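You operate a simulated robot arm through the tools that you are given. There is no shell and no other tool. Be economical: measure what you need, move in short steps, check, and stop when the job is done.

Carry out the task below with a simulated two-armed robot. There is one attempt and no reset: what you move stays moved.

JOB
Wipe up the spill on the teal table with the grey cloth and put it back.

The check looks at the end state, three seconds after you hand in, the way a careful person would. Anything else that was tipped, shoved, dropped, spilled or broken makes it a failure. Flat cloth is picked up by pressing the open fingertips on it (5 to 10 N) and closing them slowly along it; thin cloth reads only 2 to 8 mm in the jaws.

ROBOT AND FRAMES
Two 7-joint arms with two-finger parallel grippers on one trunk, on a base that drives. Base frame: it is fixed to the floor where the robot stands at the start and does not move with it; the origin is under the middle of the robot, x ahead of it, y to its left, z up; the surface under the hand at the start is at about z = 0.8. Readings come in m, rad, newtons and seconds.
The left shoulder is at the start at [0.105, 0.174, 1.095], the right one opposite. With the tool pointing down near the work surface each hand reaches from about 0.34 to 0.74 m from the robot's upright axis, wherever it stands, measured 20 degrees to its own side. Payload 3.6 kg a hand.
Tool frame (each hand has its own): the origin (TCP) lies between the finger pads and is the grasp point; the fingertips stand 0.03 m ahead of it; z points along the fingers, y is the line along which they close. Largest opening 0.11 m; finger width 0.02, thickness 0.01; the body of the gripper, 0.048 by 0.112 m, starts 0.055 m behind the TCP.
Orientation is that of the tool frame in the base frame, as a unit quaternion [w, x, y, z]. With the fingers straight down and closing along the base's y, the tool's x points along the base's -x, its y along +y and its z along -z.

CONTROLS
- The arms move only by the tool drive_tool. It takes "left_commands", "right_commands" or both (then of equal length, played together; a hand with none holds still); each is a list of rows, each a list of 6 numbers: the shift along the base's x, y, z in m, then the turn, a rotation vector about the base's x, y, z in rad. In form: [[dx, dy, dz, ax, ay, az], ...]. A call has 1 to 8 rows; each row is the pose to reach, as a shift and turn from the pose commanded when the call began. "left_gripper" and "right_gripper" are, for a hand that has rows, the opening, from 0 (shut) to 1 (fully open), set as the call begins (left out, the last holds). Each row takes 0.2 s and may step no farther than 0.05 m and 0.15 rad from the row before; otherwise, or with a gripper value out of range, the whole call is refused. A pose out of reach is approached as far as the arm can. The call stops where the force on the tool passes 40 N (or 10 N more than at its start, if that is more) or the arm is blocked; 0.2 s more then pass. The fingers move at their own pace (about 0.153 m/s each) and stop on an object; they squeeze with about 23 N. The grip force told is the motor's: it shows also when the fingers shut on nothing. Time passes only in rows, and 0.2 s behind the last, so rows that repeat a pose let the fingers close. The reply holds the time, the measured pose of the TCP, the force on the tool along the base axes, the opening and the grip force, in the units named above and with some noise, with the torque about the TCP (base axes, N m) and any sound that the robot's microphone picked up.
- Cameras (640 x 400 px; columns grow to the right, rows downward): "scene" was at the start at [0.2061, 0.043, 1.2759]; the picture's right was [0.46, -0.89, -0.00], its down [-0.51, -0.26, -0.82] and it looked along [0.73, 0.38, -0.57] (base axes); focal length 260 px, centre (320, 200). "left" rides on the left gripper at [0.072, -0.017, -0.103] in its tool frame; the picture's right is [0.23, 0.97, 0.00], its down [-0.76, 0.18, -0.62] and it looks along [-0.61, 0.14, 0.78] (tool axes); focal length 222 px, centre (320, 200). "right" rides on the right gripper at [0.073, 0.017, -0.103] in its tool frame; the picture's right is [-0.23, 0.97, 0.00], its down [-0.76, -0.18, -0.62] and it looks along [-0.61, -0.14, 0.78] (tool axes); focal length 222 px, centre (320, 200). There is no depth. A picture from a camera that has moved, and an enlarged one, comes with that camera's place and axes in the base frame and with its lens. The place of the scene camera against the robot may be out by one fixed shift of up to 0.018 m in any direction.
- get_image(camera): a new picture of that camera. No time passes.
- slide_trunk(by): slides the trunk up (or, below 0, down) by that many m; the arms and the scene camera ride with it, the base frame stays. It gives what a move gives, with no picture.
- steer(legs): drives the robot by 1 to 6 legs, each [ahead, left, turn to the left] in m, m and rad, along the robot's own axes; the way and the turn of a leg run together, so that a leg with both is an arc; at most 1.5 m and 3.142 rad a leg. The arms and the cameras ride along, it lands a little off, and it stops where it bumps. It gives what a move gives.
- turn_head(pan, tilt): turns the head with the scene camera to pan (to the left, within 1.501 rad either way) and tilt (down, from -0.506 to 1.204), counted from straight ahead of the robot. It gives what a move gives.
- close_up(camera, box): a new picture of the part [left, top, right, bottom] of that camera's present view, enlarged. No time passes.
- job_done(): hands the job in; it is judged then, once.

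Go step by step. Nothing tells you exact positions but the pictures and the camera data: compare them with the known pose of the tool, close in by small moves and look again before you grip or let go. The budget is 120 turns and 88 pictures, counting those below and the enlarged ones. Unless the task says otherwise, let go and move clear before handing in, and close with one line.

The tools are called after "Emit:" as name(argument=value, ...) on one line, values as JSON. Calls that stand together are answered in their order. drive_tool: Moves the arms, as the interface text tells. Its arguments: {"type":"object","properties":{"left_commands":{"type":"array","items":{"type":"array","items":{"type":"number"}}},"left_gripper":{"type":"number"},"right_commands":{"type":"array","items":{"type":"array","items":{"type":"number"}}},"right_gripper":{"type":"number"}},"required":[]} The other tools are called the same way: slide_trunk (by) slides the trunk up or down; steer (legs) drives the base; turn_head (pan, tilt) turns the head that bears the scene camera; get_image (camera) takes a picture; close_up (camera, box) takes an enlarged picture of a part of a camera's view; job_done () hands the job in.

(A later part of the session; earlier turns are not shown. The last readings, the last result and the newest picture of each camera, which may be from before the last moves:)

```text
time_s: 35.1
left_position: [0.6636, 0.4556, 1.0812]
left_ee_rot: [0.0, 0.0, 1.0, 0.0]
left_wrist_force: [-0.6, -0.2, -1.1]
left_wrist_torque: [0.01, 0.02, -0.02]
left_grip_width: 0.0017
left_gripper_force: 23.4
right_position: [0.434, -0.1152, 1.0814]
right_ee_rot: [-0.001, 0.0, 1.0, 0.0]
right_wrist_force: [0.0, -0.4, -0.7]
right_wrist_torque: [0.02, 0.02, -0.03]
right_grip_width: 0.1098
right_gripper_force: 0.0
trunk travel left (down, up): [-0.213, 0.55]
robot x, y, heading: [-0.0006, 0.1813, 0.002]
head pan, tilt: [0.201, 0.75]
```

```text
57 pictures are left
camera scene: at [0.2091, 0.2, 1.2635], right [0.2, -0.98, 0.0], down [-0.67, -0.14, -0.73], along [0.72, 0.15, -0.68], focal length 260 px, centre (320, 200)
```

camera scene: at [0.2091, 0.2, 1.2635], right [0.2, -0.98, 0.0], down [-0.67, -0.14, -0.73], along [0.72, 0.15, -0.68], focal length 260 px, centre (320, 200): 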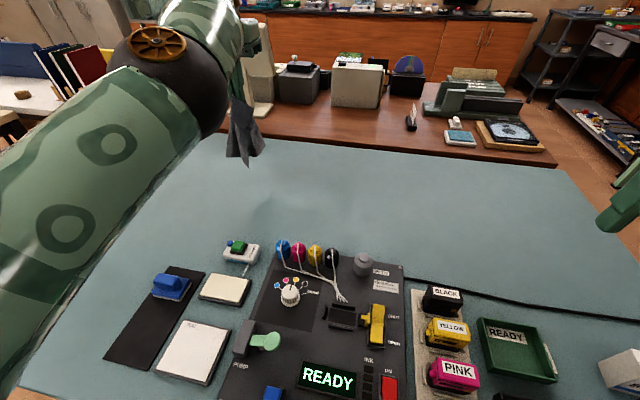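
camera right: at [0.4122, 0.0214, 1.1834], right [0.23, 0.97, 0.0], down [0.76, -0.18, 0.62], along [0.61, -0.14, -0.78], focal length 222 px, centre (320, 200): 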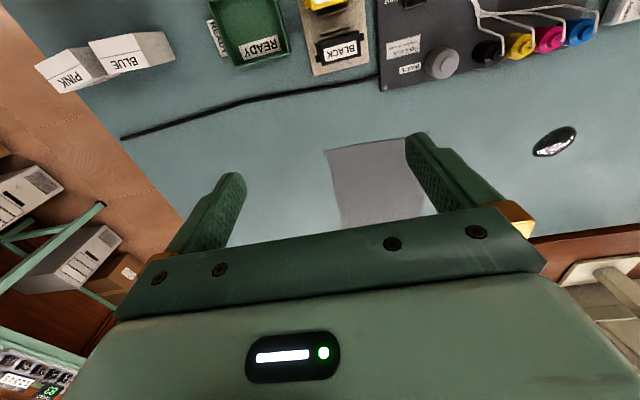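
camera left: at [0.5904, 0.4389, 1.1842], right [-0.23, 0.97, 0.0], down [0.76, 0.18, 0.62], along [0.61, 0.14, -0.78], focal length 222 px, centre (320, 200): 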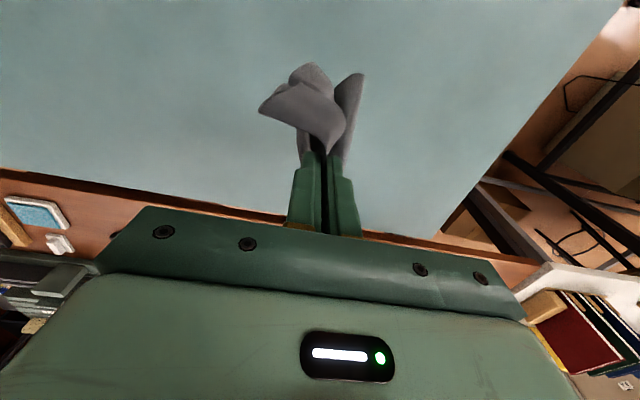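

The puddle looks gone. I'll check the spot closely.

Emit:
close_up(camera="scene", box=[200, 150, 360, 250])

Emit:
close_up(camera="left", box=[140, 0, 460, 200])

```text
4.00 times, centred on (280, 200) of scene
camera zoom: at [0.2091, 0.2, 1.2635], right [0.2, -0.98, 0.0], down [-0.67, -0.14, -0.73], along [0.72, 0.15, -0.68], focal length 1041 px, centre (480, 200)
```

zoom: 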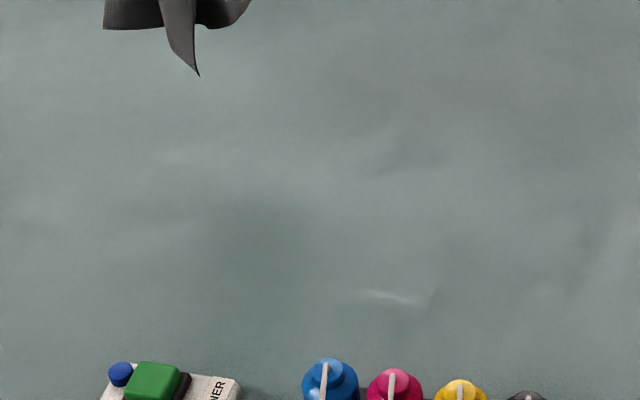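

```text
2.00 times, centred on (300, 100) of left
camera zoom: at [0.5904, 0.4389, 1.1842], right [-0.23, 0.97, 0.0], down [0.76, 0.18, 0.62], along [0.61, 0.14, -0.78], focal length 444 px, centre (360, 400)
```

zoom: 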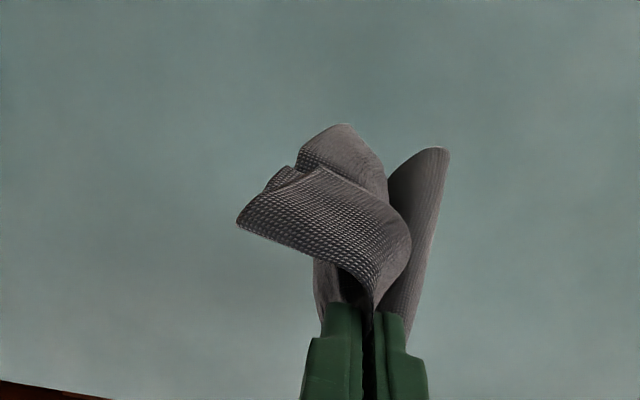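

The table is clean and the cloth hangs free. I'll drive back right, then lay the cloth on its old spot, tail first.

Emit:
steer(legs=[[0, -0.24, 0]])

Emit:
drive_tool(left_commands=[[0.01, -0.03, 0, 0, -0.1, 0], [0.025, -0.06, 0, 0, -0.2, 0], [0.04, -0.09, 0, 0, -0.3, 0], [0.06, -0.12, 0, 0, -0.4, 0], [0.08, -0.15, 0, 0, -0.5, 0], [0.1, -0.18, 0, 0, -0.6, 0], [0.12, -0.2, 0, 0, -0.65, 0], [0.13, -0.21, 0, 0, -0.65, 0]])

Emit:
get_image(camera="scene")

Emit:
get_image(camera="left")

```text
time_s: 36.8
left_position: [0.6633, 0.2164, 1.081]
left_ee_rot: [-0.001, 0.0, 1.0, 0.001]
left_wrist_force: [-0.9, -0.7, -0.1]
left_wrist_torque: [0.02, 0.04, 0.01]
left_grip_width: 0.0021
left_gripper_force: 23.1
right_position: [0.4336, -0.3527, 1.08]
right_ee_rot: [-0.001, 0.001, 1.0, 0.0]
right_wrist_force: [0.4, -0.3, 0.2]
right_wrist_torque: [0.06, 0.0, -0.01]
right_grip_width: 0.11
right_gripper_force: 0.0
trunk travel left (down, up): [-0.213, 0.55]
robot x, y, heading: [0.0008, -0.0554, -0.002]
head pan, tilt: [0.201, 0.75]
```

```text
time_s: 38.6
left_position: [0.7837, 0.0179, 1.081]
left_ee_rot: [0.319, -0.001, 0.948, 0.0]
left_wrist_force: [0.5, 0.6, -0.4]
left_wrist_torque: [-0.01, 0.02, -0.01]
left_grip_width: 0.0021
left_gripper_force: 22.9
left hand out of reach, approached as far as the arm can: row 8
right_position: [0.4337, -0.3515, 1.0797]
right_ee_rot: [-0.001, 0.0, 1.0, 0.0]
right_wrist_force: [-0.4, 0.5, 0.1]
right_wrist_torque: [0.01, 0.01, 0.02]
right_grip_width: 0.1099
right_gripper_force: 0.2
trunk travel left (down, up): [-0.213, 0.55]
robot x, y, heading: [0.0003, -0.0583, 0.001]
head pan, tilt: [0.201, 0.75]
```

```text
54 pictures are left
camera scene: at [0.2094, -0.0377, 1.2635], right [0.2, -0.98, 0.0], down [-0.67, -0.14, -0.73], along [0.72, 0.15, -0.68], focal length 260 px, centre (320, 200)
```

scene: 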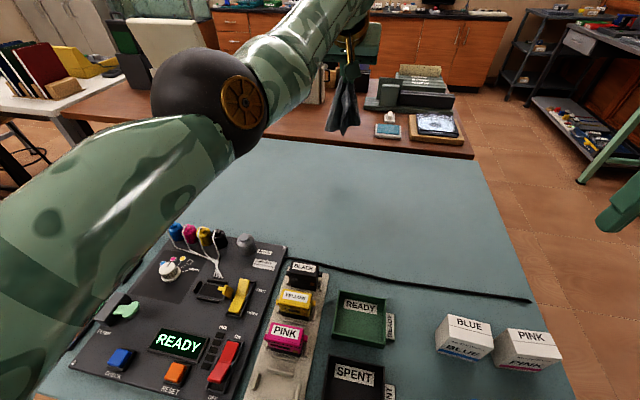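

```text
53 pictures are left
camera left: at [0.6623, 0.0012, 1.1197], right [-0.18, 0.97, -0.14], down [0.23, 0.18, 0.96], along [0.96, 0.14, -0.25], focal length 222 px, centre (320, 200)
```

left: 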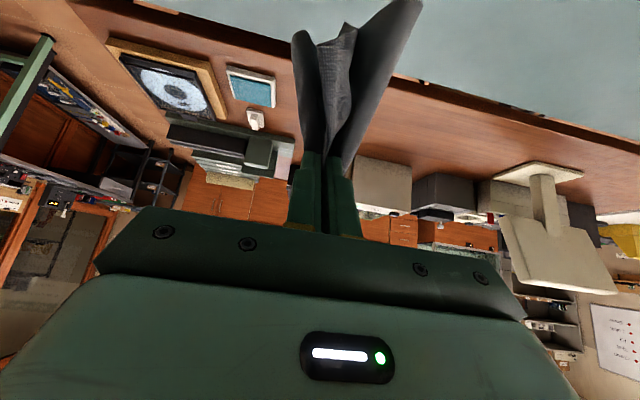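

The cloth hangs over its old spot. I'll lower until the tail touches, then move back along an arc while lowering so it lays out.

Emit:
drive_tool(left_commands=[[0, 0, -0.03, 0, 0, 0], [-0.024, 0.018, -0.035, 0, 0.03, 0], [-0.048, 0.036, -0.045, 0, 0.06, 0], [-0.072, 0.054, -0.055, 0, 0.1, 0], [-0.088, 0.066, -0.07, 0, 0.15, 0], [-0.104, 0.078, -0.09, 0, 0.2, 0], [-0.116, 0.087, -0.11, 0, 0.25, 0], [-0.124, 0.093, -0.13, 0, 0.3, 0]])

Emit:
get_image(camera="scene")

Emit:
get_image(camera="left")

```text
time_s: 40.4
left_position: [0.659, 0.1103, 0.9496]
left_ee_rot: [0.174, 0.001, 0.985, 0.001]
left_wrist_force: [0.2, -0.2, -0.2]
left_wrist_torque: [-0.01, -0.01, -0.02]
left_grip_width: 0.0019
left_gripper_force: 22.9
right_position: [0.4335, -0.352, 1.0802]
right_ee_rot: [-0.001, 0.0, 1.0, 0.0]
right_wrist_force: [-0.6, 0.2, -0.9]
right_wrist_torque: [-0.01, 0.03, -0.01]
right_grip_width: 0.11
right_gripper_force: 0.1
trunk travel left (down, up): [-0.213, 0.55]
robot x, y, heading: [-0.0017, -0.057, -0.002]
head pan, tilt: [0.201, 0.75]
```

```text
52 pictures are left
camera scene: at [0.2093, -0.0374, 1.2635], right [0.2, -0.98, 0.0], down [-0.67, -0.14, -0.73], along [0.72, 0.15, -0.68], focal length 260 px, centre (320, 200)
```

scene: 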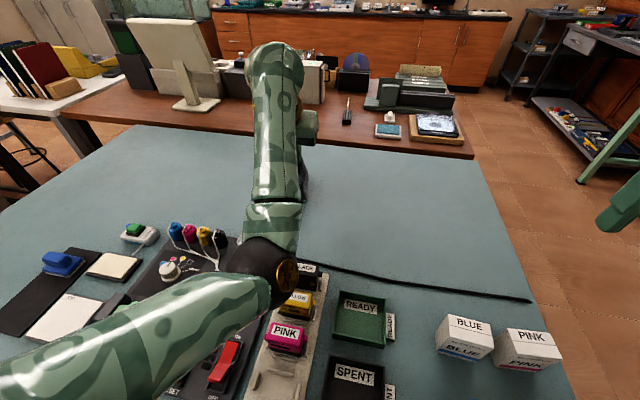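

```text
51 pictures are left
camera left: at [0.5553, 0.0944, 1.0231], right [-0.21, 0.97, -0.08], down [0.5, 0.18, 0.85], along [0.84, 0.14, -0.53], focal length 222 px, centre (320, 200)
```

left: 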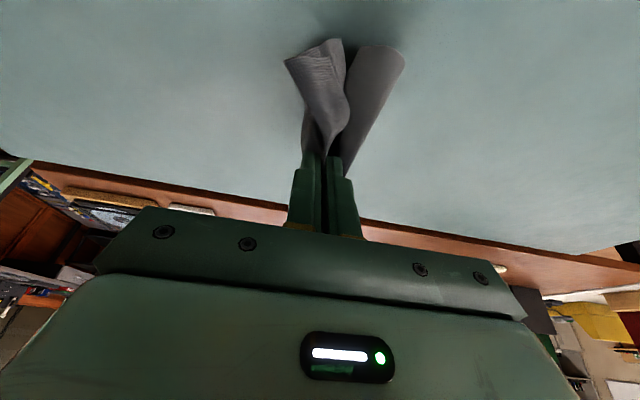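

The elbow has swung inward and hangs low over the panel, which I don't like. I'll raise the hand and bring the tool upright, then look again.

Emit:
drive_tool(left_commands=[[0, 0.0, 0.03, 0, 0, 0], [0.0, 0.0, 0.07, 0, 0, 0], [0.0, 0.0, 0.11, 0, 0.0, 0], [0, 0.02, 0.13, 0, 0.1, 0], [0, 0.04, 0.13, 0, 0.2, 0], [0, 0.06, 0.13, 0, 0.3, 0], [0, 0.08, 0.13, 0, 0.35, 0], [0, 0.1, 0.13, 0, 0.35, 0]])

Emit:
get_image(camera="scene")

```text
time_s: 42.2
left_position: [0.6589, 0.2111, 1.0798]
left_ee_rot: [0.001, 0.0, 1.0, 0.0]
left_wrist_force: [0.1, -0.2, -0.4]
left_wrist_torque: [-0.01, -0.01, 0.03]
left_grip_width: 0.0023
left_gripper_force: 22.7
left hand out of reach, approached as far as the arm can: row 3, 4
right_position: [0.4328, -0.3526, 1.0796]
right_ee_rot: [-0.001, 0.0, 1.0, 0.0]
right_wrist_force: [0.1, 0.1, 0.5]
right_wrist_torque: [0.03, 0.0, 0.03]
right_grip_width: 0.1103
right_gripper_force: 0.0
trunk travel left (down, up): [-0.213, 0.55]
robot x, y, heading: [-0.0013, -0.0567, 0.002]
head pan, tilt: [0.201, 0.75]
```

```text
50 pictures are left
camera scene: at [0.2092, -0.0371, 1.2635], right [0.2, -0.98, 0.0], down [-0.67, -0.14, -0.73], along [0.72, 0.15, -0.68], focal length 260 px, centre (320, 200)
```

scene: 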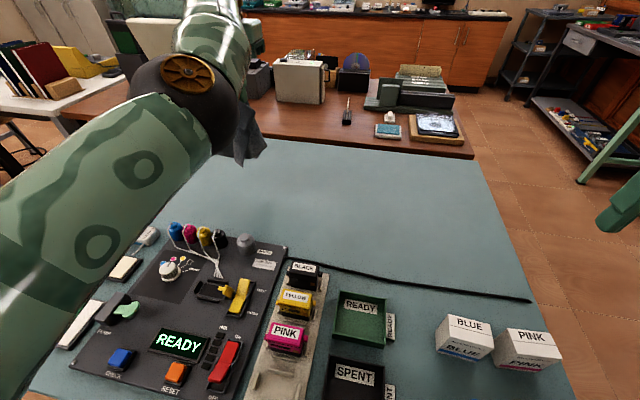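

The elbow is back up and nothing was touched. I'll raise the trunk by 0.12 so the elbow stays well clear, then repeat the laying.

Emit:
slide_trunk(by=0.12)

Emit:
drive_tool(left_commands=[[0.01, -0.03, -0.02, 0, -0.1, 0], [0.025, -0.06, -0.04, 0, -0.2, 0], [0.04, -0.09, -0.06, 0, -0.3, 0], [0.06, -0.12, -0.08, 0, -0.4, 0], [0.08, -0.15, -0.09, 0, -0.5, 0], [0.1, -0.18, -0.1, 0, -0.6, 0], [0.12, -0.2, -0.11, 0, -0.7, 0], [0.13, -0.215, -0.12, 0, -0.7, 0]])

Emit:
get_image(camera="scene")

```text
time_s: 43.7
left_position: [0.6415, 0.2105, 1.2318]
left_ee_rot: [0.026, 0.0, 1.0, 0.0]
left_wrist_force: [-0.1, 0.6, 0.1]
left_wrist_torque: [0.03, 0.03, 0.02]
left_grip_width: 0.002
left_gripper_force: 23.5
right_position: [0.4337, -0.3536, 1.1995]
right_ee_rot: [0.0, 0.001, 1.0, -0.001]
right_wrist_force: [-0.2, -0.2, -1.2]
right_wrist_torque: [0.01, 0.03, 0.01]
right_grip_width: 0.1099
right_gripper_force: 0.1
trunk travel left (down, up): [-0.333, 0.43]
robot x, y, heading: [0.0008, -0.0557, -0.0]
head pan, tilt: [0.201, 0.75]
```

```text
time_s: 45.5
left_position: [0.7644, 0.0016, 1.1105]
left_ee_rot: [0.37, -0.001, 0.929, 0.0]
left_wrist_force: [-0.6, 0.1, 0.1]
left_wrist_torque: [0.02, -0.02, 0.02]
left_grip_width: 0.0022
left_gripper_force: 22.9
left hand out of reach, approached as far as the arm can: row 8
right_position: [0.4334, -0.352, 1.201]
right_ee_rot: [0.0, 0.0, 1.0, 0.0]
right_wrist_force: [0.7, 0.4, 1.7]
right_wrist_torque: [0.02, 0.03, -0.03]
right_grip_width: 0.1099
right_gripper_force: 0.0
trunk travel left (down, up): [-0.333, 0.43]
robot x, y, heading: [-0.0015, -0.0528, -0.001]
head pan, tilt: [0.201, 0.75]
```

```text
49 pictures are left
camera scene: at [0.1551, -0.0375, 1.3868], right [0.2, -0.98, 0.0], down [-0.67, -0.14, -0.73], along [0.72, 0.15, -0.68], focal length 260 px, centre (320, 200)
```

scene: 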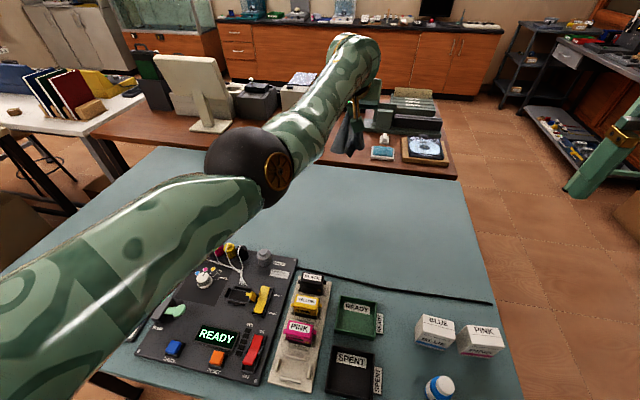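

The elbow is clear now. I'll lower and push out a bit further until the tail touches.

Emit:
drive_tool(left_commands=[[0.01, 0, -0.02, 0, 0, 0], [0.02, 0, -0.04, 0, 0, 0], [0.03, 0, -0.06, 0, 0, 0], [0.04, 0, -0.075, 0, 0, 0], [0.04, 0, -0.085, 0, 0, 0]])

Emit:
get_image(camera="scene")

Emit:
get_image(camera="left")

```text
time_s: 46.7
left_position: [0.7703, 0.0237, 1.0564]
left_ee_rot: [0.368, 0.0, 0.93, 0.0]
left_wrist_force: [1.1, -0.5, -0.2]
left_wrist_torque: [0.02, 0.01, 0.03]
left_grip_width: 0.0019
left_gripper_force: 22.7
left hand out of reach, approached as far as the arm can: row 1, 2, 3, 4, 5
right_position: [0.4344, -0.3527, 1.2004]
right_ee_rot: [0.0, 0.001, 1.0, 0.0]
right_wrist_force: [0.5, 0.6, 0.1]
right_wrist_torque: [0.01, 0.04, 0.01]
right_grip_width: 0.1102
right_gripper_force: 0.1
trunk travel left (down, up): [-0.333, 0.43]
robot x, y, heading: [0.0018, -0.0539, -0.002]
head pan, tilt: [0.201, 0.75]
```

```text
48 pictures are left
camera scene: at [0.155, -0.0376, 1.3868], right [0.2, -0.98, 0.0], down [-0.67, -0.14, -0.73], along [0.72, 0.15, -0.68], focal length 260 px, centre (320, 200)
```

scene: 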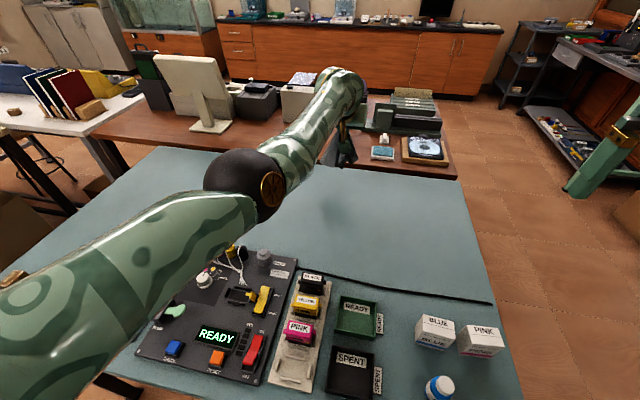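

```text
47 pictures are left
camera left: at [0.6475, 0.0078, 1.082], right [-0.17, 0.97, -0.16], down [0.13, 0.18, 0.98], along [0.98, 0.14, -0.15], focal length 222 px, centre (320, 200)
```

left: 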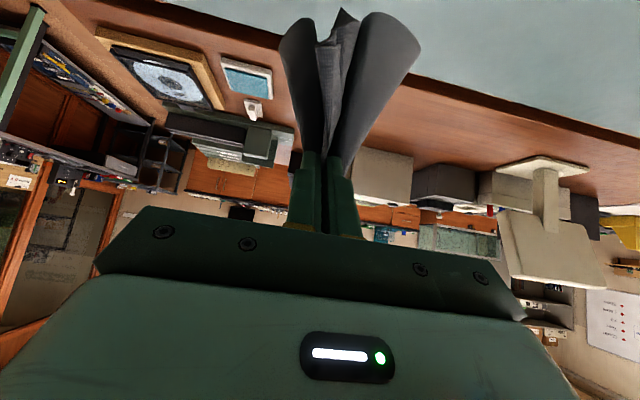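

Now the laying arc: down slightly, then back and left while lowering.

Emit:
drive_tool(left_commands=[[0, 0, -0.03, 0, 0, 0], [-0.01, 0.008, -0.05, 0, 0, 0], [-0.03, 0.025, -0.065, 0, 0.02, 0], [-0.05, 0.042, -0.08, 0, 0.05, 0], [-0.068, 0.058, -0.1, 0, 0.1, 0], [-0.082, 0.071, -0.12, 0, 0.15, 0]])

Emit:
get_image(camera="scene")

Emit:
get_image(camera="left")

```text
time_s: 48.1
left_position: [0.6894, 0.0944, 0.9354]
left_ee_rot: [0.297, 0.001, 0.955, -0.002]
left_wrist_force: [0.4, 0.4, -0.5]
left_wrist_torque: [0.01, 0.0, -0.01]
left_grip_width: 0.0022
left_gripper_force: 22.7
right_position: [0.434, -0.3522, 1.2003]
right_ee_rot: [0.0, 0.002, 1.0, 0.0]
right_wrist_force: [-0.4, -0.2, 0.7]
right_wrist_torque: [0.02, -0.01, 0.04]
right_grip_width: 0.1098
right_gripper_force: 0.0
trunk travel left (down, up): [-0.333, 0.43]
robot x, y, heading: [-0.006, -0.0562, -0.002]
head pan, tilt: [0.201, 0.75]
```

```text
46 pictures are left
camera scene: at [0.155, -0.0373, 1.3868], right [0.2, -0.98, 0.0], down [-0.67, -0.14, -0.73], along [0.72, 0.15, -0.68], focal length 260 px, centre (320, 200)
```

scene: 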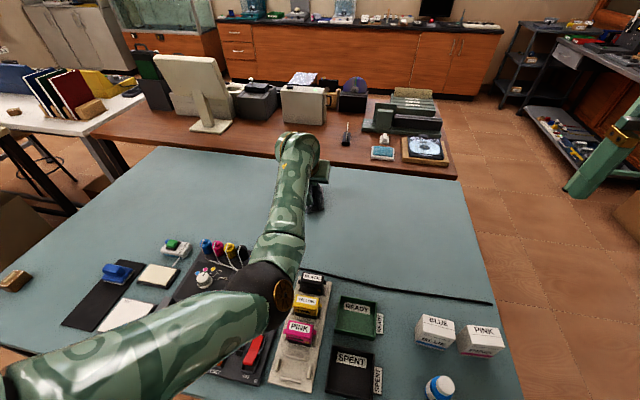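

```text
45 pictures are left
camera left: at [0.5707, 0.0784, 0.9799], right [-0.19, 0.97, -0.13], down [0.27, 0.18, 0.95], along [0.94, 0.14, -0.3], focal length 222 px, centre (320, 200)
```

left: 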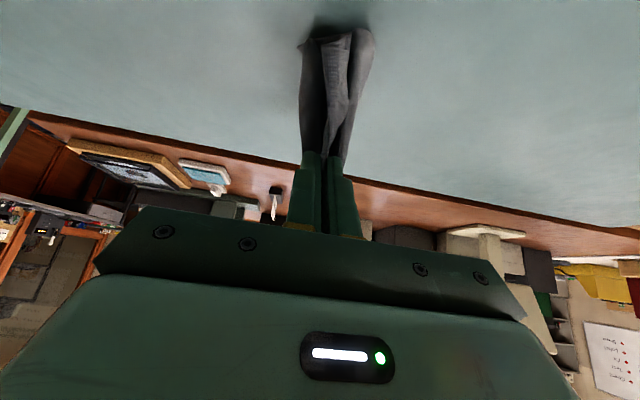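

The tail is touching and the elbow sits well above the panel. I'll finish lowering with a bit more sideways draw.

Emit:
drive_tool(left_commands=[[-0.01, 0.015, -0.02, 0, 0.08, 0], [-0.02, 0.03, -0.04, 0, 0.16, 0], [-0.025, 0.04, -0.055, 0, 0.24, 0], [-0.03, 0.05, -0.07, 0, 0.32, 0], [-0.03, 0.055, -0.08, 0, 0.4, 0], [-0.03, 0.06, -0.09, 0, 0.47, 0], [-0.03, 0.065, -0.092, 0, 0.52, 0]])

Emit:
get_image(camera="scene")

Emit:
get_image(camera="left")

```text
time_s: 49.7
left_position: [0.6503, 0.1651, 0.8427]
left_ee_rot: [0.041, -0.002, 0.999, 0.0]
left_wrist_force: [1.1, 0.2, -0.2]
left_wrist_torque: [-0.01, 0.01, 0.01]
left_grip_width: 0.0019
left_gripper_force: 23.1
left hand out of reach, approached as far as the arm can: row 7
right_position: [0.4325, -0.3518, 1.2008]
right_ee_rot: [0.0, 0.001, 1.0, 0.001]
right_wrist_force: [-0.3, 0.4, -0.1]
right_wrist_torque: [-0.03, -0.01, 0.01]
right_grip_width: 0.1101
right_gripper_force: 0.0
trunk travel left (down, up): [-0.333, 0.43]
robot x, y, heading: [0.0017, -0.053, 0.001]
head pan, tilt: [0.201, 0.75]
```

```text
44 pictures are left
camera scene: at [0.1549, -0.0374, 1.3868], right [0.2, -0.98, 0.0], down [-0.67, -0.14, -0.73], along [0.72, 0.15, -0.68], focal length 260 px, centre (320, 200)
```

scene: 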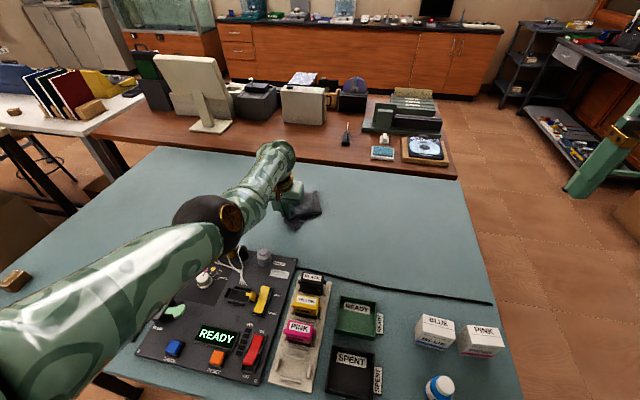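

```text
43 pictures are left
camera left: at [0.5692, 0.1496, 0.9402], right [-0.23, 0.97, -0.02], down [0.71, 0.18, 0.68], along [0.67, 0.14, -0.73], focal length 222 px, centre (320, 200)
```

left: 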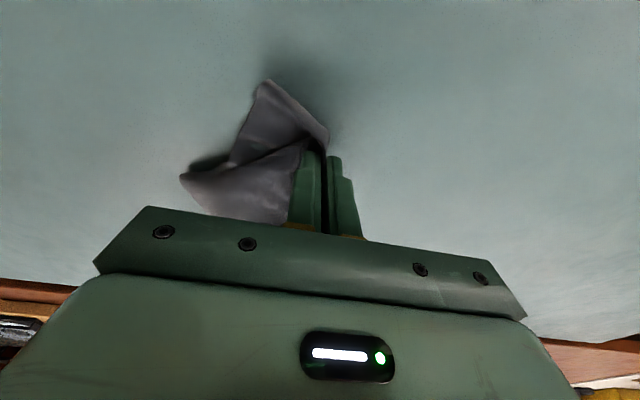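

The cloth lies close to its old place but bunched. I'll lower the last few mm, open and lift, then see how it settles.

Emit:
drive_tool(left_commands=[[0, 0.005, -0.004, 0, 0.05, 0], [0, 0.01, -0.008, 0, 0.08, 0], [0, 0.01, -0.008, 0, 0.08, 0]])

Emit:
drive_tool(left_commands=[[0, 0, 0, 0, 0, 0], [0, 0, 0, 0, 0, 0]], left_gripper=0.3)

Emit:
drive_tool(left_commands=[[0, 0, 0.02, 0, 0, 0], [0, 0, 0.05, 0, 0, 0], [0, 0.02, 0.09, 0, 0, 0], [0, 0.04, 0.13, 0, 0, 0], [-0.02, 0.06, 0.16, 0, 0, 0], [-0.04, 0.08, 0.18, 0, 0, 0]])

Emit:
get_image(camera="left")

Emit:
close_up(camera="scene", box=[240, 150, 400, 250])

```text
time_s: 50.5
left_position: [0.6349, 0.1899, 0.8365]
left_ee_rot: [0.002, 0.0, 1.0, -0.001]
left_wrist_force: [0.5, 0.8, 0.9]
left_wrist_torque: [-0.03, -0.06, -0.02]
left_grip_width: 0.0018
left_gripper_force: 22.7
left hand out of reach, approached as far as the arm can: row 1, 2, 3
right_position: [0.4341, -0.3533, 1.2008]
right_ee_rot: [0.0, 0.001, 1.0, 0.0]
right_wrist_force: [0.1, 0.5, 0.5]
right_wrist_torque: [0.0, 0.01, -0.01]
right_grip_width: 0.1099
right_gripper_force: 0.1
trunk travel left (down, up): [-0.333, 0.43]
robot x, y, heading: [0.0013, -0.0545, -0.001]
head pan, tilt: [0.201, 0.75]
```

```text
time_s: 51.1
left_position: [0.6342, 0.1895, 0.8357]
left_ee_rot: [0.001, -0.001, 1.0, 0.0]
left_wrist_force: [-0.3, 0.3, 0.4]
left_wrist_torque: [0.02, -0.02, 0.02]
left_grip_width: 0.0328
left_gripper_force: 0.1
right_position: [0.4334, -0.3515, 1.2008]
right_ee_rot: [0.0, 0.001, 1.0, 0.0]
right_wrist_force: [-0.1, 0.3, 1.2]
right_wrist_torque: [-0.02, -0.01, -0.01]
right_grip_width: 0.1099
right_gripper_force: 0.1
trunk travel left (down, up): [-0.333, 0.43]
robot x, y, heading: [0.0019, -0.06, -0.004]
head pan, tilt: [0.201, 0.75]
```

```text
time_s: 52.5
left_position: [0.594, 0.2679, 1.0149]
left_ee_rot: [0.003, 0.0, 1.0, 0.0]
left_wrist_force: [0.1, -0.8, -0.1]
left_wrist_torque: [0.0, -0.01, -0.03]
left_grip_width: 0.0328
left_gripper_force: 0.0
right_position: [0.4329, -0.3515, 1.1992]
right_ee_rot: [0.001, 0.001, 1.0, 0.0]
right_wrist_force: [0.3, 0.6, 0.2]
right_wrist_torque: [0.01, -0.01, 0.02]
right_grip_width: 0.11
right_gripper_force: 0.0
trunk travel left (down, up): [-0.333, 0.43]
robot x, y, heading: [-0.0011, -0.0562, 0.003]
head pan, tilt: [0.201, 0.75]
```

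```text
42 pictures are left
camera left: at [0.5206, 0.2516, 1.1191], right [-0.23, 0.97, 0.0], down [0.76, 0.18, 0.63], along [0.61, 0.14, -0.78], focal length 222 px, centre (320, 200)
```

left: 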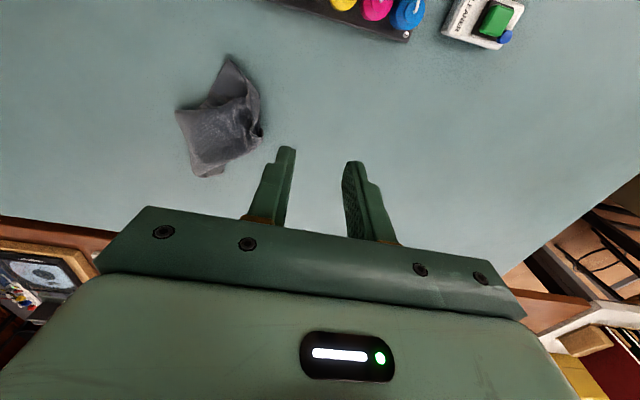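

```text
4.00 times, centred on (320, 200) of scene
camera zoom: at [0.1547, -0.0372, 1.3868], right [0.2, -0.98, 0.0], down [-0.67, -0.14, -0.73], along [0.72, 0.15, -0.68], focal length 1041 px, centre (320, 200)
```

zoom: 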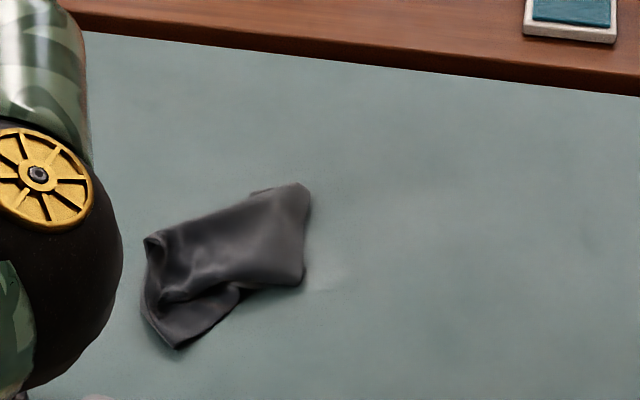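

The cloth settled in a bunch around [0.675, 0.135], so it needs spreading out. I'll lower the trunk and take a close look at how it's folded.

Emit:
slide_trunk(by=-0.12)

Emit:
drive_tool(left_commands=[[-0.02, -0.02, 0.03, 0, 0, 0], [-0.04, -0.05, 0.06, 0, 0, 0], [-0.05, -0.07, 0.08, 0, 0, 0], [-0.06, -0.07, 0.09, 0, 0, 0]])

Emit:
close_up(camera="left", box=[160, 30, 400, 180])

Emit:
get_image(camera="scene")

```text
time_s: 54.0
left_position: [0.5945, 0.269, 0.8962]
left_ee_rot: [0.003, -0.001, 1.0, 0.0]
left_wrist_force: [0.1, 0.9, 0.6]
left_wrist_torque: [0.02, -0.01, 0.02]
left_grip_width: 0.0329
left_gripper_force: 0.1
right_position: [0.4324, -0.3522, 1.0808]
right_ee_rot: [0.001, 0.0, 1.0, 0.0]
right_wrist_force: [-0.7, -0.1, 0.2]
right_wrist_torque: [0.0, -0.01, 0.04]
right_grip_width: 0.1101
right_gripper_force: 0.0
trunk travel left (down, up): [-0.213, 0.55]
robot x, y, heading: [-0.0017, -0.056, 0.0]
head pan, tilt: [0.201, 0.75]
```

```text
time_s: 55.0
left_position: [0.5945, 0.2507, 0.9781]
left_ee_rot: [0.001, -0.001, 1.0, 0.0]
left_wrist_force: [0.1, 0.7, 0.5]
left_wrist_torque: [-0.01, -0.04, 0.0]
left_grip_width: 0.0328
left_gripper_force: 0.2
left hand out of reach, approached as far as the arm can: row 1, 2, 3, 4
right_position: [0.4336, -0.3522, 1.0807]
right_ee_rot: [0.0, -0.001, 1.0, 0.0]
right_wrist_force: [0.1, 0.7, 0.1]
right_wrist_torque: [-0.02, -0.01, 0.02]
right_grip_width: 0.1102
right_gripper_force: 0.0
trunk travel left (down, up): [-0.213, 0.55]
robot x, y, heading: [0.0021, -0.0537, -0.001]
head pan, tilt: [0.201, 0.75]
```

```text
2.67 times, centred on (280, 105) of left
camera zoom: at [0.5216, 0.2349, 1.0821], right [-0.23, 0.97, 0.0], down [0.76, 0.18, 0.63], along [0.61, 0.14, -0.78], focal length 592 px, centre (427, 453)
```

zoom: 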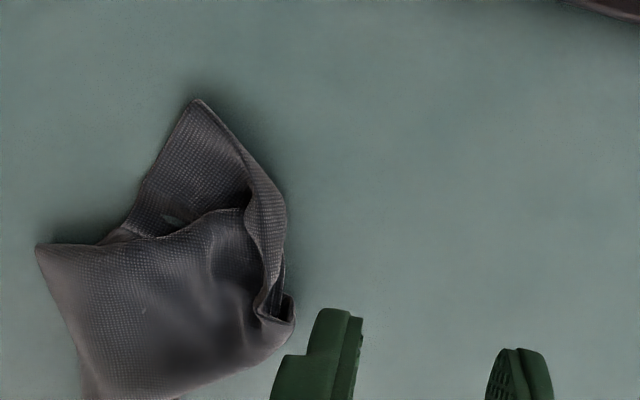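

```text
39 pictures are left
camera scene: at [0.2088, -0.0371, 1.2636], right [0.2, -0.98, 0.0], down [-0.67, -0.14, -0.73], along [0.72, 0.15, -0.68], focal length 260 px, centre (320, 200)
```

scene: 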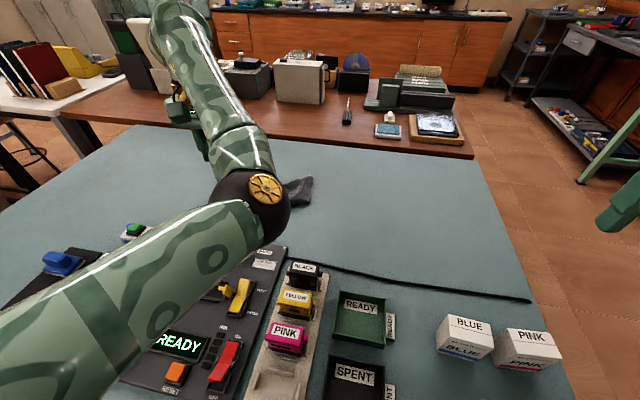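

The cloth is folded, and the spots I need are at the far edge of reach. I'll look down beside the robot to see whether there's room to drive forward or turn.

Emit:
turn_head(pan=-1.0, tilt=1.2)

Emit:
get_image(camera="scene")

```text
time_s: 56.4
left_position: [0.5948, 0.2511, 0.9778]
left_ee_rot: [0.001, 0.0, 1.0, 0.0]
left_wrist_force: [-0.2, -0.1, -0.1]
left_wrist_torque: [0.0, 0.0, 0.01]
left_grip_width: 0.0331
left_gripper_force: 0.0
right_position: [0.4338, -0.353, 1.0798]
right_ee_rot: [0.0, 0.0, 1.0, 0.0]
right_wrist_force: [-0.8, -0.3, -0.8]
right_wrist_torque: [0.01, -0.02, 0.0]
right_grip_width: 0.1098
right_gripper_force: 0.1
trunk travel left (down, up): [-0.213, 0.55]
robot x, y, heading: [-0.0003, -0.0566, 0.003]
head pan, tilt: [-1.0, 1.201]
```

```text
38 pictures are left
camera scene: at [0.1582, -0.101, 1.2318], right [-0.84, -0.54, 0.0], down [-0.5, 0.78, -0.36], along [0.2, -0.3, -0.93], focal length 260 px, centre (320, 200)
```

scene: 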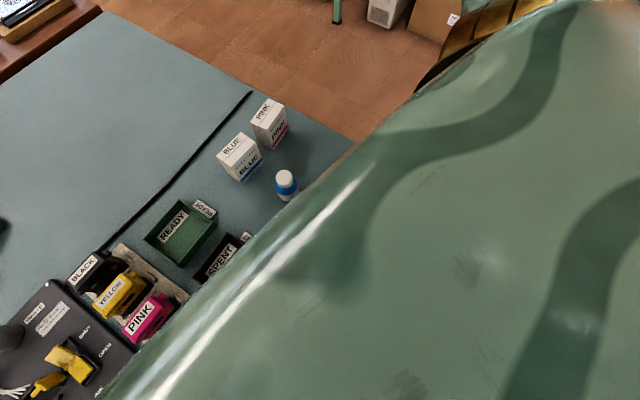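

There's no clear room ahead, so I'll keep the base line. I'll retreat the left hand to its start-like pose, strafe left, and work on the cloth with the right hand.

Emit:
drive_tool(left_commands=[[0, 0.0, 0.03, 0, 0, 0], [-0.03, 0.01, 0.06, 0, 0, 0], [-0.06, 0.02, 0.09, 0, 0, 0], [-0.09, 0.04, 0.11, 0, 0, 0], [-0.12, 0.05, 0.12, 0, 0, 0], [-0.15, 0.05, 0.12, 0, 0, 0]], left_gripper=0.5)

Emit:
steer(legs=[[0, 0.22, 0]])

Emit:
turn_head(pan=-0.1, tilt=0.85)

Emit:
get_image(camera="scene")

```text
time_s: 57.8
left_position: [0.4505, 0.3324, 1.0991]
left_ee_rot: [0.002, 0.0, 1.0, -0.001]
left_wrist_force: [-0.2, -0.4, 0.6]
left_wrist_torque: [0.0, 0.01, 0.01]
left_grip_width: 0.0551
left_gripper_force: 0.1
left hand out of reach, approached as far as the arm can: row 1, 2, 3, 4, 5, 6
right_position: [0.4338, -0.3503, 1.0803]
right_ee_rot: [0.0, 0.002, 1.0, 0.0]
right_wrist_force: [0.0, 0.2, -0.1]
right_wrist_torque: [0.04, -0.02, 0.01]
right_grip_width: 0.1102
right_gripper_force: 0.1
trunk travel left (down, up): [-0.213, 0.55]
robot x, y, heading: [0.0022, -0.0579, 0.001]
head pan, tilt: [-1.0, 1.201]
```

```text
time_s: 59.5
left_position: [0.4496, 0.5544, 1.0964]
left_ee_rot: [0.001, -0.001, 1.0, 0.0]
left_wrist_force: [0.1, 0.6, 0.2]
left_wrist_torque: [-0.07, -0.02, 0.02]
left_grip_width: 0.055
left_gripper_force: 0.2
right_position: [0.4336, -0.1304, 1.0811]
right_ee_rot: [0.0, 0.0, 1.0, -0.002]
right_wrist_force: [0.4, 0.1, 0.4]
right_wrist_torque: [-0.03, 0.01, 0.0]
right_grip_width: 0.1101
right_gripper_force: 0.0
trunk travel left (down, up): [-0.213, 0.55]
robot x, y, heading: [0.0005, 0.1661, 0.004]
head pan, tilt: [-1.0, 1.201]
```

```text
time_s: 60.7
left_position: [0.451, 0.5544, 1.0984]
left_ee_rot: [0.001, -0.001, 1.0, 0.0]
left_wrist_force: [0.1, -0.3, 0.0]
left_wrist_torque: [0.01, 0.04, -0.01]
left_grip_width: 0.055
left_gripper_force: 0.1
right_position: [0.4343, -0.1316, 1.0797]
right_ee_rot: [0.0, 0.0, 1.0, 0.0]
right_wrist_force: [-1.1, -0.2, 0.2]
right_wrist_torque: [-0.02, -0.03, 0.02]
right_grip_width: 0.11
right_gripper_force: 0.1
trunk travel left (down, up): [-0.213, 0.55]
robot x, y, heading: [-0.0007, 0.1633, 0.004]
head pan, tilt: [-0.099, 0.85]
```

```text
37 pictures are left
camera scene: at [0.2056, 0.1594, 1.2555], right [-0.1, -0.99, 0.0], down [-0.75, 0.07, -0.66], along [0.66, -0.07, -0.75], focal length 260 px, centre (320, 200)
```

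scene: 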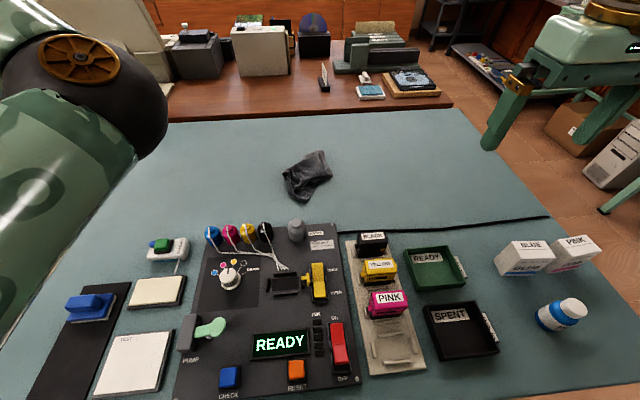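

Emit:
close_up(camera="scene", box=[250, 130, 362, 200])

```text
5.71 times, centred on (306, 165) of scene
camera zoom: at [0.2056, 0.1594, 1.2555], right [-0.1, -0.99, 0.0], down [-0.75, 0.07, -0.66], along [0.66, -0.07, -0.75], focal length 1487 px, centre (400, 400)
```

zoom: 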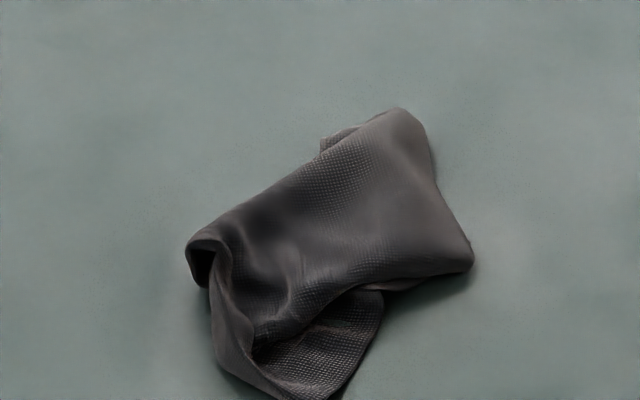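

The tip nearest the robot, at about [0.585, 0.145], is a real single-layer corner. I'll bring the right hand over it to grip there.

Emit:
drive_tool(right_commands=[[0.02, 0.03, 0, 0, 0, 0], [0.04, 0.07, -0.01, 0, 0, 0], [0.06, 0.11, -0.03, 0, 0, 0], [0.08, 0.15, -0.05, 0, 0, 0], [0.1, 0.19, -0.07, 0, 0, 0], [0.12, 0.22, -0.09, 0, 0, 0], [0.14, 0.25, -0.11, 0, 0, 0], [0.15, 0.275, -0.13, 0, 0, 0]], right_gripper=0.5)

Emit:
get_image(camera="right")

Emit:
get_image(camera="scene")

```text
time_s: 62.5
left_position: [0.4503, 0.5541, 1.0978]
left_ee_rot: [0.002, -0.001, 1.0, 0.0]
left_wrist_force: [-0.6, 0.1, -0.6]
left_wrist_torque: [-0.02, -0.03, 0.02]
left_grip_width: 0.055
left_gripper_force: 0.1
right_position: [0.5841, 0.1453, 0.9507]
right_ee_rot: [0.0, 0.0, 1.0, -0.001]
right_wrist_force: [0.2, 0.4, 0.8]
right_wrist_torque: [0.0, 0.0, 0.0]
right_grip_width: 0.0551
right_gripper_force: 0.0
trunk travel left (down, up): [-0.213, 0.55]
robot x, y, heading: [0.0009, 0.1614, -0.0]
head pan, tilt: [-0.099, 0.85]
```

```text
35 pictures are left
camera right: at [0.5122, 0.1636, 1.053], right [0.23, 0.97, 0.0], down [0.76, -0.18, 0.62], along [0.61, -0.14, -0.78], focal length 222 px, centre (320, 200)
```

right: 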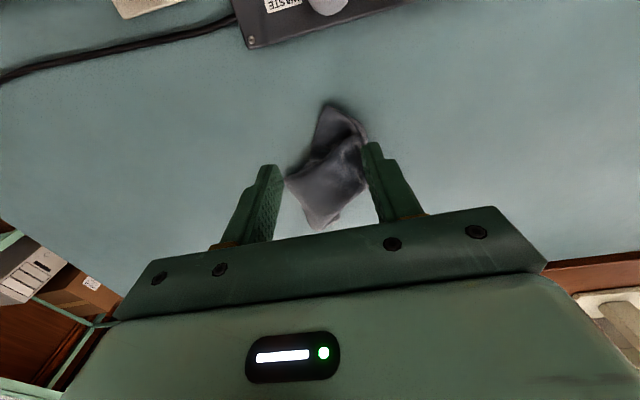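

```text
34 pictures are left
camera scene: at [0.2061, 0.1602, 1.2554], right [-0.1, -1.0, 0.0], down [-0.75, 0.07, -0.66], along [0.66, -0.07, -0.75], focal length 260 px, centre (320, 200)
```

scene: 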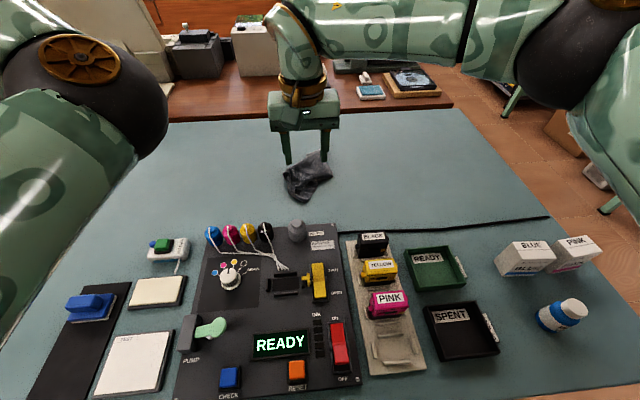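

The corner is confirmed at [0.581, 0.159]. I'll narrow the jaws and lower onto it at [0.605, 0.155].

Emit:
drive_tool(right_commands=[[0.01, 0.005, -0.03, 0, 0, 0], [0.02, 0.01, -0.06, 0, 0, 0], [0.021, 0.01, -0.09, 0, 0, 0], [0.021, 0.01, -0.105, 0, 0, 0], [0.021, 0.01, -0.112, 0, 0, 0]], right_gripper=0.28)

Emit:
get_image(camera="right")

```text
time_s: 63.7
left_position: [0.451, 0.5533, 1.0987]
left_ee_rot: [0.001, 0.0, 1.0, 0.0]
left_wrist_force: [0.0, 0.0, -0.4]
left_wrist_torque: [-0.02, -0.02, 0.02]
left_grip_width: 0.0549
left_gripper_force: 0.0
right_position: [0.6057, 0.1533, 0.8375]
right_ee_rot: [0.001, 0.0, 1.0, 0.0]
right_wrist_force: [0.5, -0.4, 0.3]
right_wrist_torque: [-0.04, -0.01, 0.0]
right_grip_width: 0.0306
right_gripper_force: 0.1
trunk travel left (down, up): [-0.213, 0.55]
robot x, y, heading: [-0.0013, 0.1658, -0.003]
head pan, tilt: [-0.099, 0.85]
```

```text
33 pictures are left
camera right: at [0.5324, 0.1721, 0.941], right [0.23, 0.97, 0.0], down [0.76, -0.18, 0.62], along [0.61, -0.14, -0.78], focal length 222 px, centre (320, 200)
```

right: 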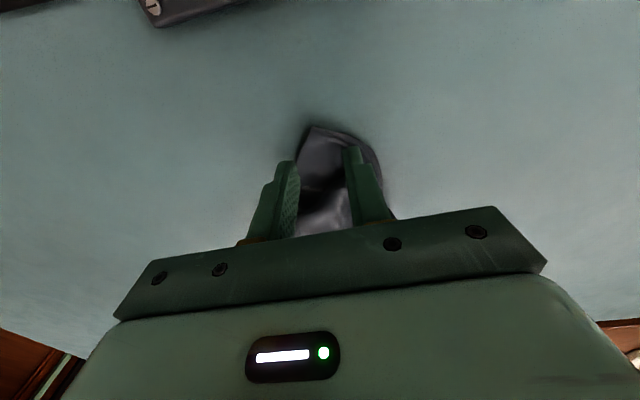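

Emit:
drive_tool(right_commands=[[0, 0, -0.004, 0, 0, 0], [0, 0, -0.006, 0, 0, 0], [0, 0, -0.007, 0, 0, 0], [0, 0, -0.007, 0, 0, 0]])

```text
time_s: 64.7
left_position: [0.45, 0.5527, 1.0999]
left_ee_rot: [0.002, -0.001, 1.0, 0.0]
left_wrist_force: [0.2, -0.2, -1.2]
left_wrist_torque: [0.0, 0.02, -0.01]
left_grip_width: 0.0547
left_gripper_force: 0.1
right_position: [0.6048, 0.154, 0.8312]
right_ee_rot: [0.0, 0.0, 1.0, 0.0]
right_wrist_force: [0.6, -0.4, 3.3]
right_wrist_torque: [0.05, -0.02, 0.0]
right_grip_width: 0.0308
right_gripper_force: 0.1
trunk travel left (down, up): [-0.213, 0.55]
robot x, y, heading: [0.0012, 0.167, -0.002]
head pan, tilt: [-0.099, 0.85]
```

Emit:
drive_tool(right_commands=[[0, 0, -0.001, 0, 0, 0], [0, 0, -0.001, 0, 0, 0]], right_gripper=0.18)

Emit:
drive_tool(right_commands=[[0, 0, 0, 0, 0, 0], [0, 0, 0, 0, 0, 0]], right_gripper=0.09)

Emit:
drive_tool(right_commands=[[0, 0, 0, 0, 0, 0], [0, 0, 0, 0, 0, 0], [0, 0, 0, 0, 0, 0]], right_gripper=0)

Emit:
drive_tool(right_commands=[[0, 0, 0.03, 0, 0, 0], [0, 0, 0.07, 0, 0, 0], [0, 0, 0.11, 0, 0, 0], [0, 0, 0.15, 0, 0, 0], [0, 0, 0.19, 0, 0, 0], [0, 0, 0.23, 0, 0, 0], [0, 0, 0.27, 0, 0, 0], [0, 0, 0.3, 0, 0, 0]])

Emit:
get_image(camera="scene")

Emit:
get_image(camera="right")

```text
time_s: 65.3
left_position: [0.4503, 0.5536, 1.099]
left_ee_rot: [0.002, -0.001, 1.0, 0.001]
left_wrist_force: [0.1, 0.6, -0.4]
left_wrist_torque: [-0.03, 0.01, -0.02]
left_grip_width: 0.0549
left_gripper_force: 0.1
right_position: [0.6058, 0.1545, 0.8314]
right_ee_rot: [0.0, 0.0, 1.0, 0.0]
right_wrist_force: [0.9, 0.5, 12.1]
right_wrist_torque: [0.1, -0.06, 0.02]
right_grip_width: 0.0194
right_gripper_force: 0.0
trunk travel left (down, up): [-0.213, 0.55]
robot x, y, heading: [-0.0014, 0.164, -0.003]
head pan, tilt: [-0.099, 0.85]
```

```text
time_s: 65.9
left_position: [0.4487, 0.5539, 1.1]
left_ee_rot: [0.002, -0.001, 1.0, -0.001]
left_wrist_force: [0.4, 0.3, -0.6]
left_wrist_torque: [-0.02, 0.02, -0.01]
left_grip_width: 0.055
left_gripper_force: 0.1
right_position: [0.6046, 0.1541, 0.8321]
right_ee_rot: [0.001, 0.0, 1.0, 0.0]
right_wrist_force: [1.4, 1.7, 17.2]
right_wrist_torque: [0.07, -0.03, 0.02]
right_grip_width: 0.01
right_gripper_force: 0.1
trunk travel left (down, up): [-0.213, 0.55]
robot x, y, heading: [0.0, 0.1662, 0.0]
head pan, tilt: [-0.099, 0.85]
```

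```text
time_s: 66.7
left_position: [0.449, 0.5545, 1.0997]
left_ee_rot: [0.003, 0.0, 1.0, 0.0]
left_wrist_force: [-0.2, -0.7, 0.0]
left_wrist_torque: [-0.01, -0.02, -0.01]
left_grip_width: 0.0549
left_gripper_force: 0.0
right_position: [0.6051, 0.1551, 0.8322]
right_ee_rot: [0.001, 0.0, 1.0, 0.0]
right_wrist_force: [2.5, 1.2, 21.6]
right_wrist_torque: [0.08, -0.08, -0.02]
right_grip_width: 0.002
right_gripper_force: 22.7
trunk travel left (down, up): [-0.213, 0.55]
robot x, y, heading: [-0.0001, 0.1637, 0.003]
head pan, tilt: [-0.099, 0.85]
```

```text
time_s: 68.5
left_position: [0.4487, 0.5537, 1.1001]
left_ee_rot: [0.002, -0.002, 1.0, 0.0]
left_wrist_force: [0.1, 0.4, -0.5]
left_wrist_torque: [0.01, 0.0, 0.0]
left_grip_width: 0.0551
left_gripper_force: 0.1
right_position: [0.5899, 0.1541, 1.0966]
right_ee_rot: [0.0, 0.0, 1.0, -0.001]
right_wrist_force: [-0.3, 0.3, -0.1]
right_wrist_torque: [-0.02, -0.03, 0.0]
right_grip_width: 0.0019
right_gripper_force: 23.0
right hand out of reach, approached as far as the arm can: row 7, 8
trunk travel left (down, up): [-0.213, 0.55]
robot x, y, heading: [-0.0012, 0.1616, -0.003]
head pan, tilt: [-0.099, 0.85]
```

```text
32 pictures are left
camera scene: at [0.2047, 0.1602, 1.2557], right [-0.1, -1.0, 0.0], down [-0.75, 0.07, -0.66], along [0.66, -0.07, -0.75], focal length 260 px, centre (320, 200)
```

scene: 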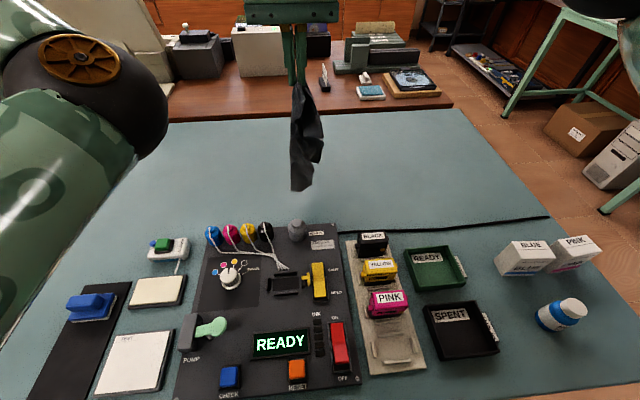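

```text
31 pictures are left
camera right: at [0.5173, 0.1719, 1.2004], right [0.23, 0.97, 0.0], down [0.76, -0.18, 0.62], along [0.61, -0.14, -0.78], focal length 222 px, centre (320, 200)
```

right: 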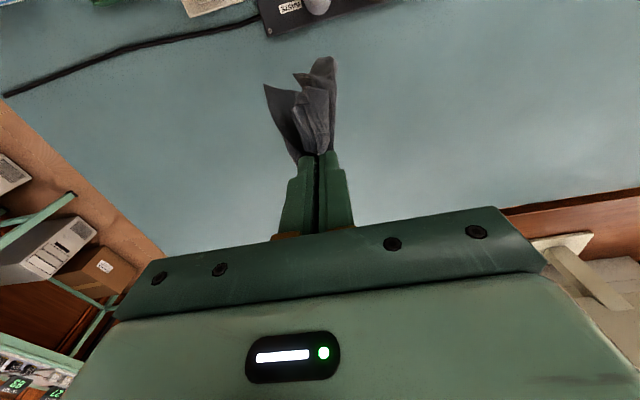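

The cloth is held by its corner and hanging unfolded. I'll look closely for an adjacent corner that the left hand could take.

Emit:
close_up(camera="scene", box=[260, 70, 360, 200])

Emit:
close_up(camera="right", box=[230, 30, 390, 170])

Emit:
get_image(camera="left")

```text
3.08 times, centred on (310, 135) of scene
camera zoom: at [0.2047, 0.1602, 1.2557], right [-0.1, -1.0, 0.0], down [-0.75, 0.07, -0.66], along [0.66, -0.07, -0.75], focal length 800 px, centre (351, 400)
```

zoom: 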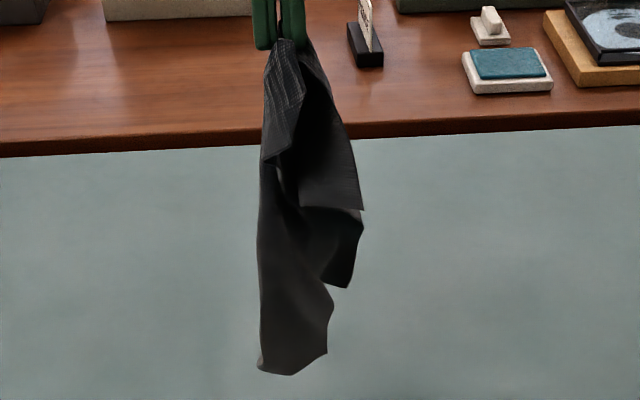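

```text
2.86 times, centred on (310, 100) of right
camera zoom: at [0.5173, 0.1719, 1.2004], right [0.23, 0.97, 0.0], down [0.76, -0.18, 0.62], along [0.61, -0.14, -0.78], focal length 635 px, centre (349, 486)
```

zoom: 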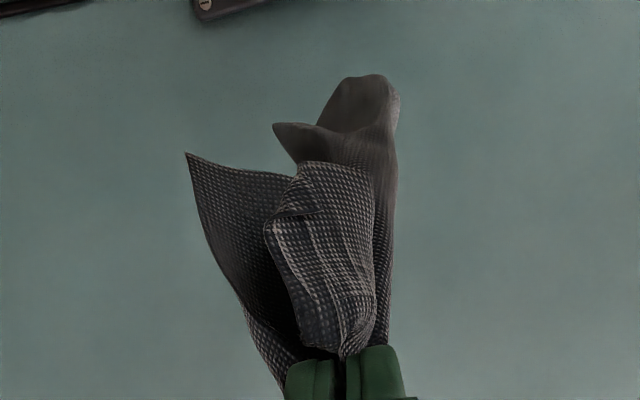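

```text
28 pictures are left
camera left: at [0.376, 0.5375, 1.2027], right [-0.23, 0.97, 0.0], down [0.76, 0.18, 0.63], along [0.61, 0.14, -0.78], focal length 222 px, centre (320, 200)
```

left: 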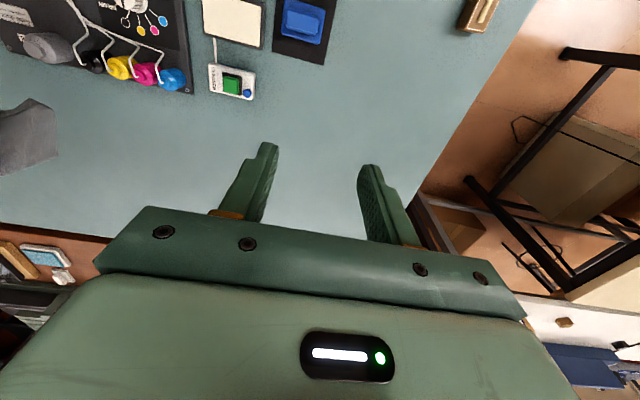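

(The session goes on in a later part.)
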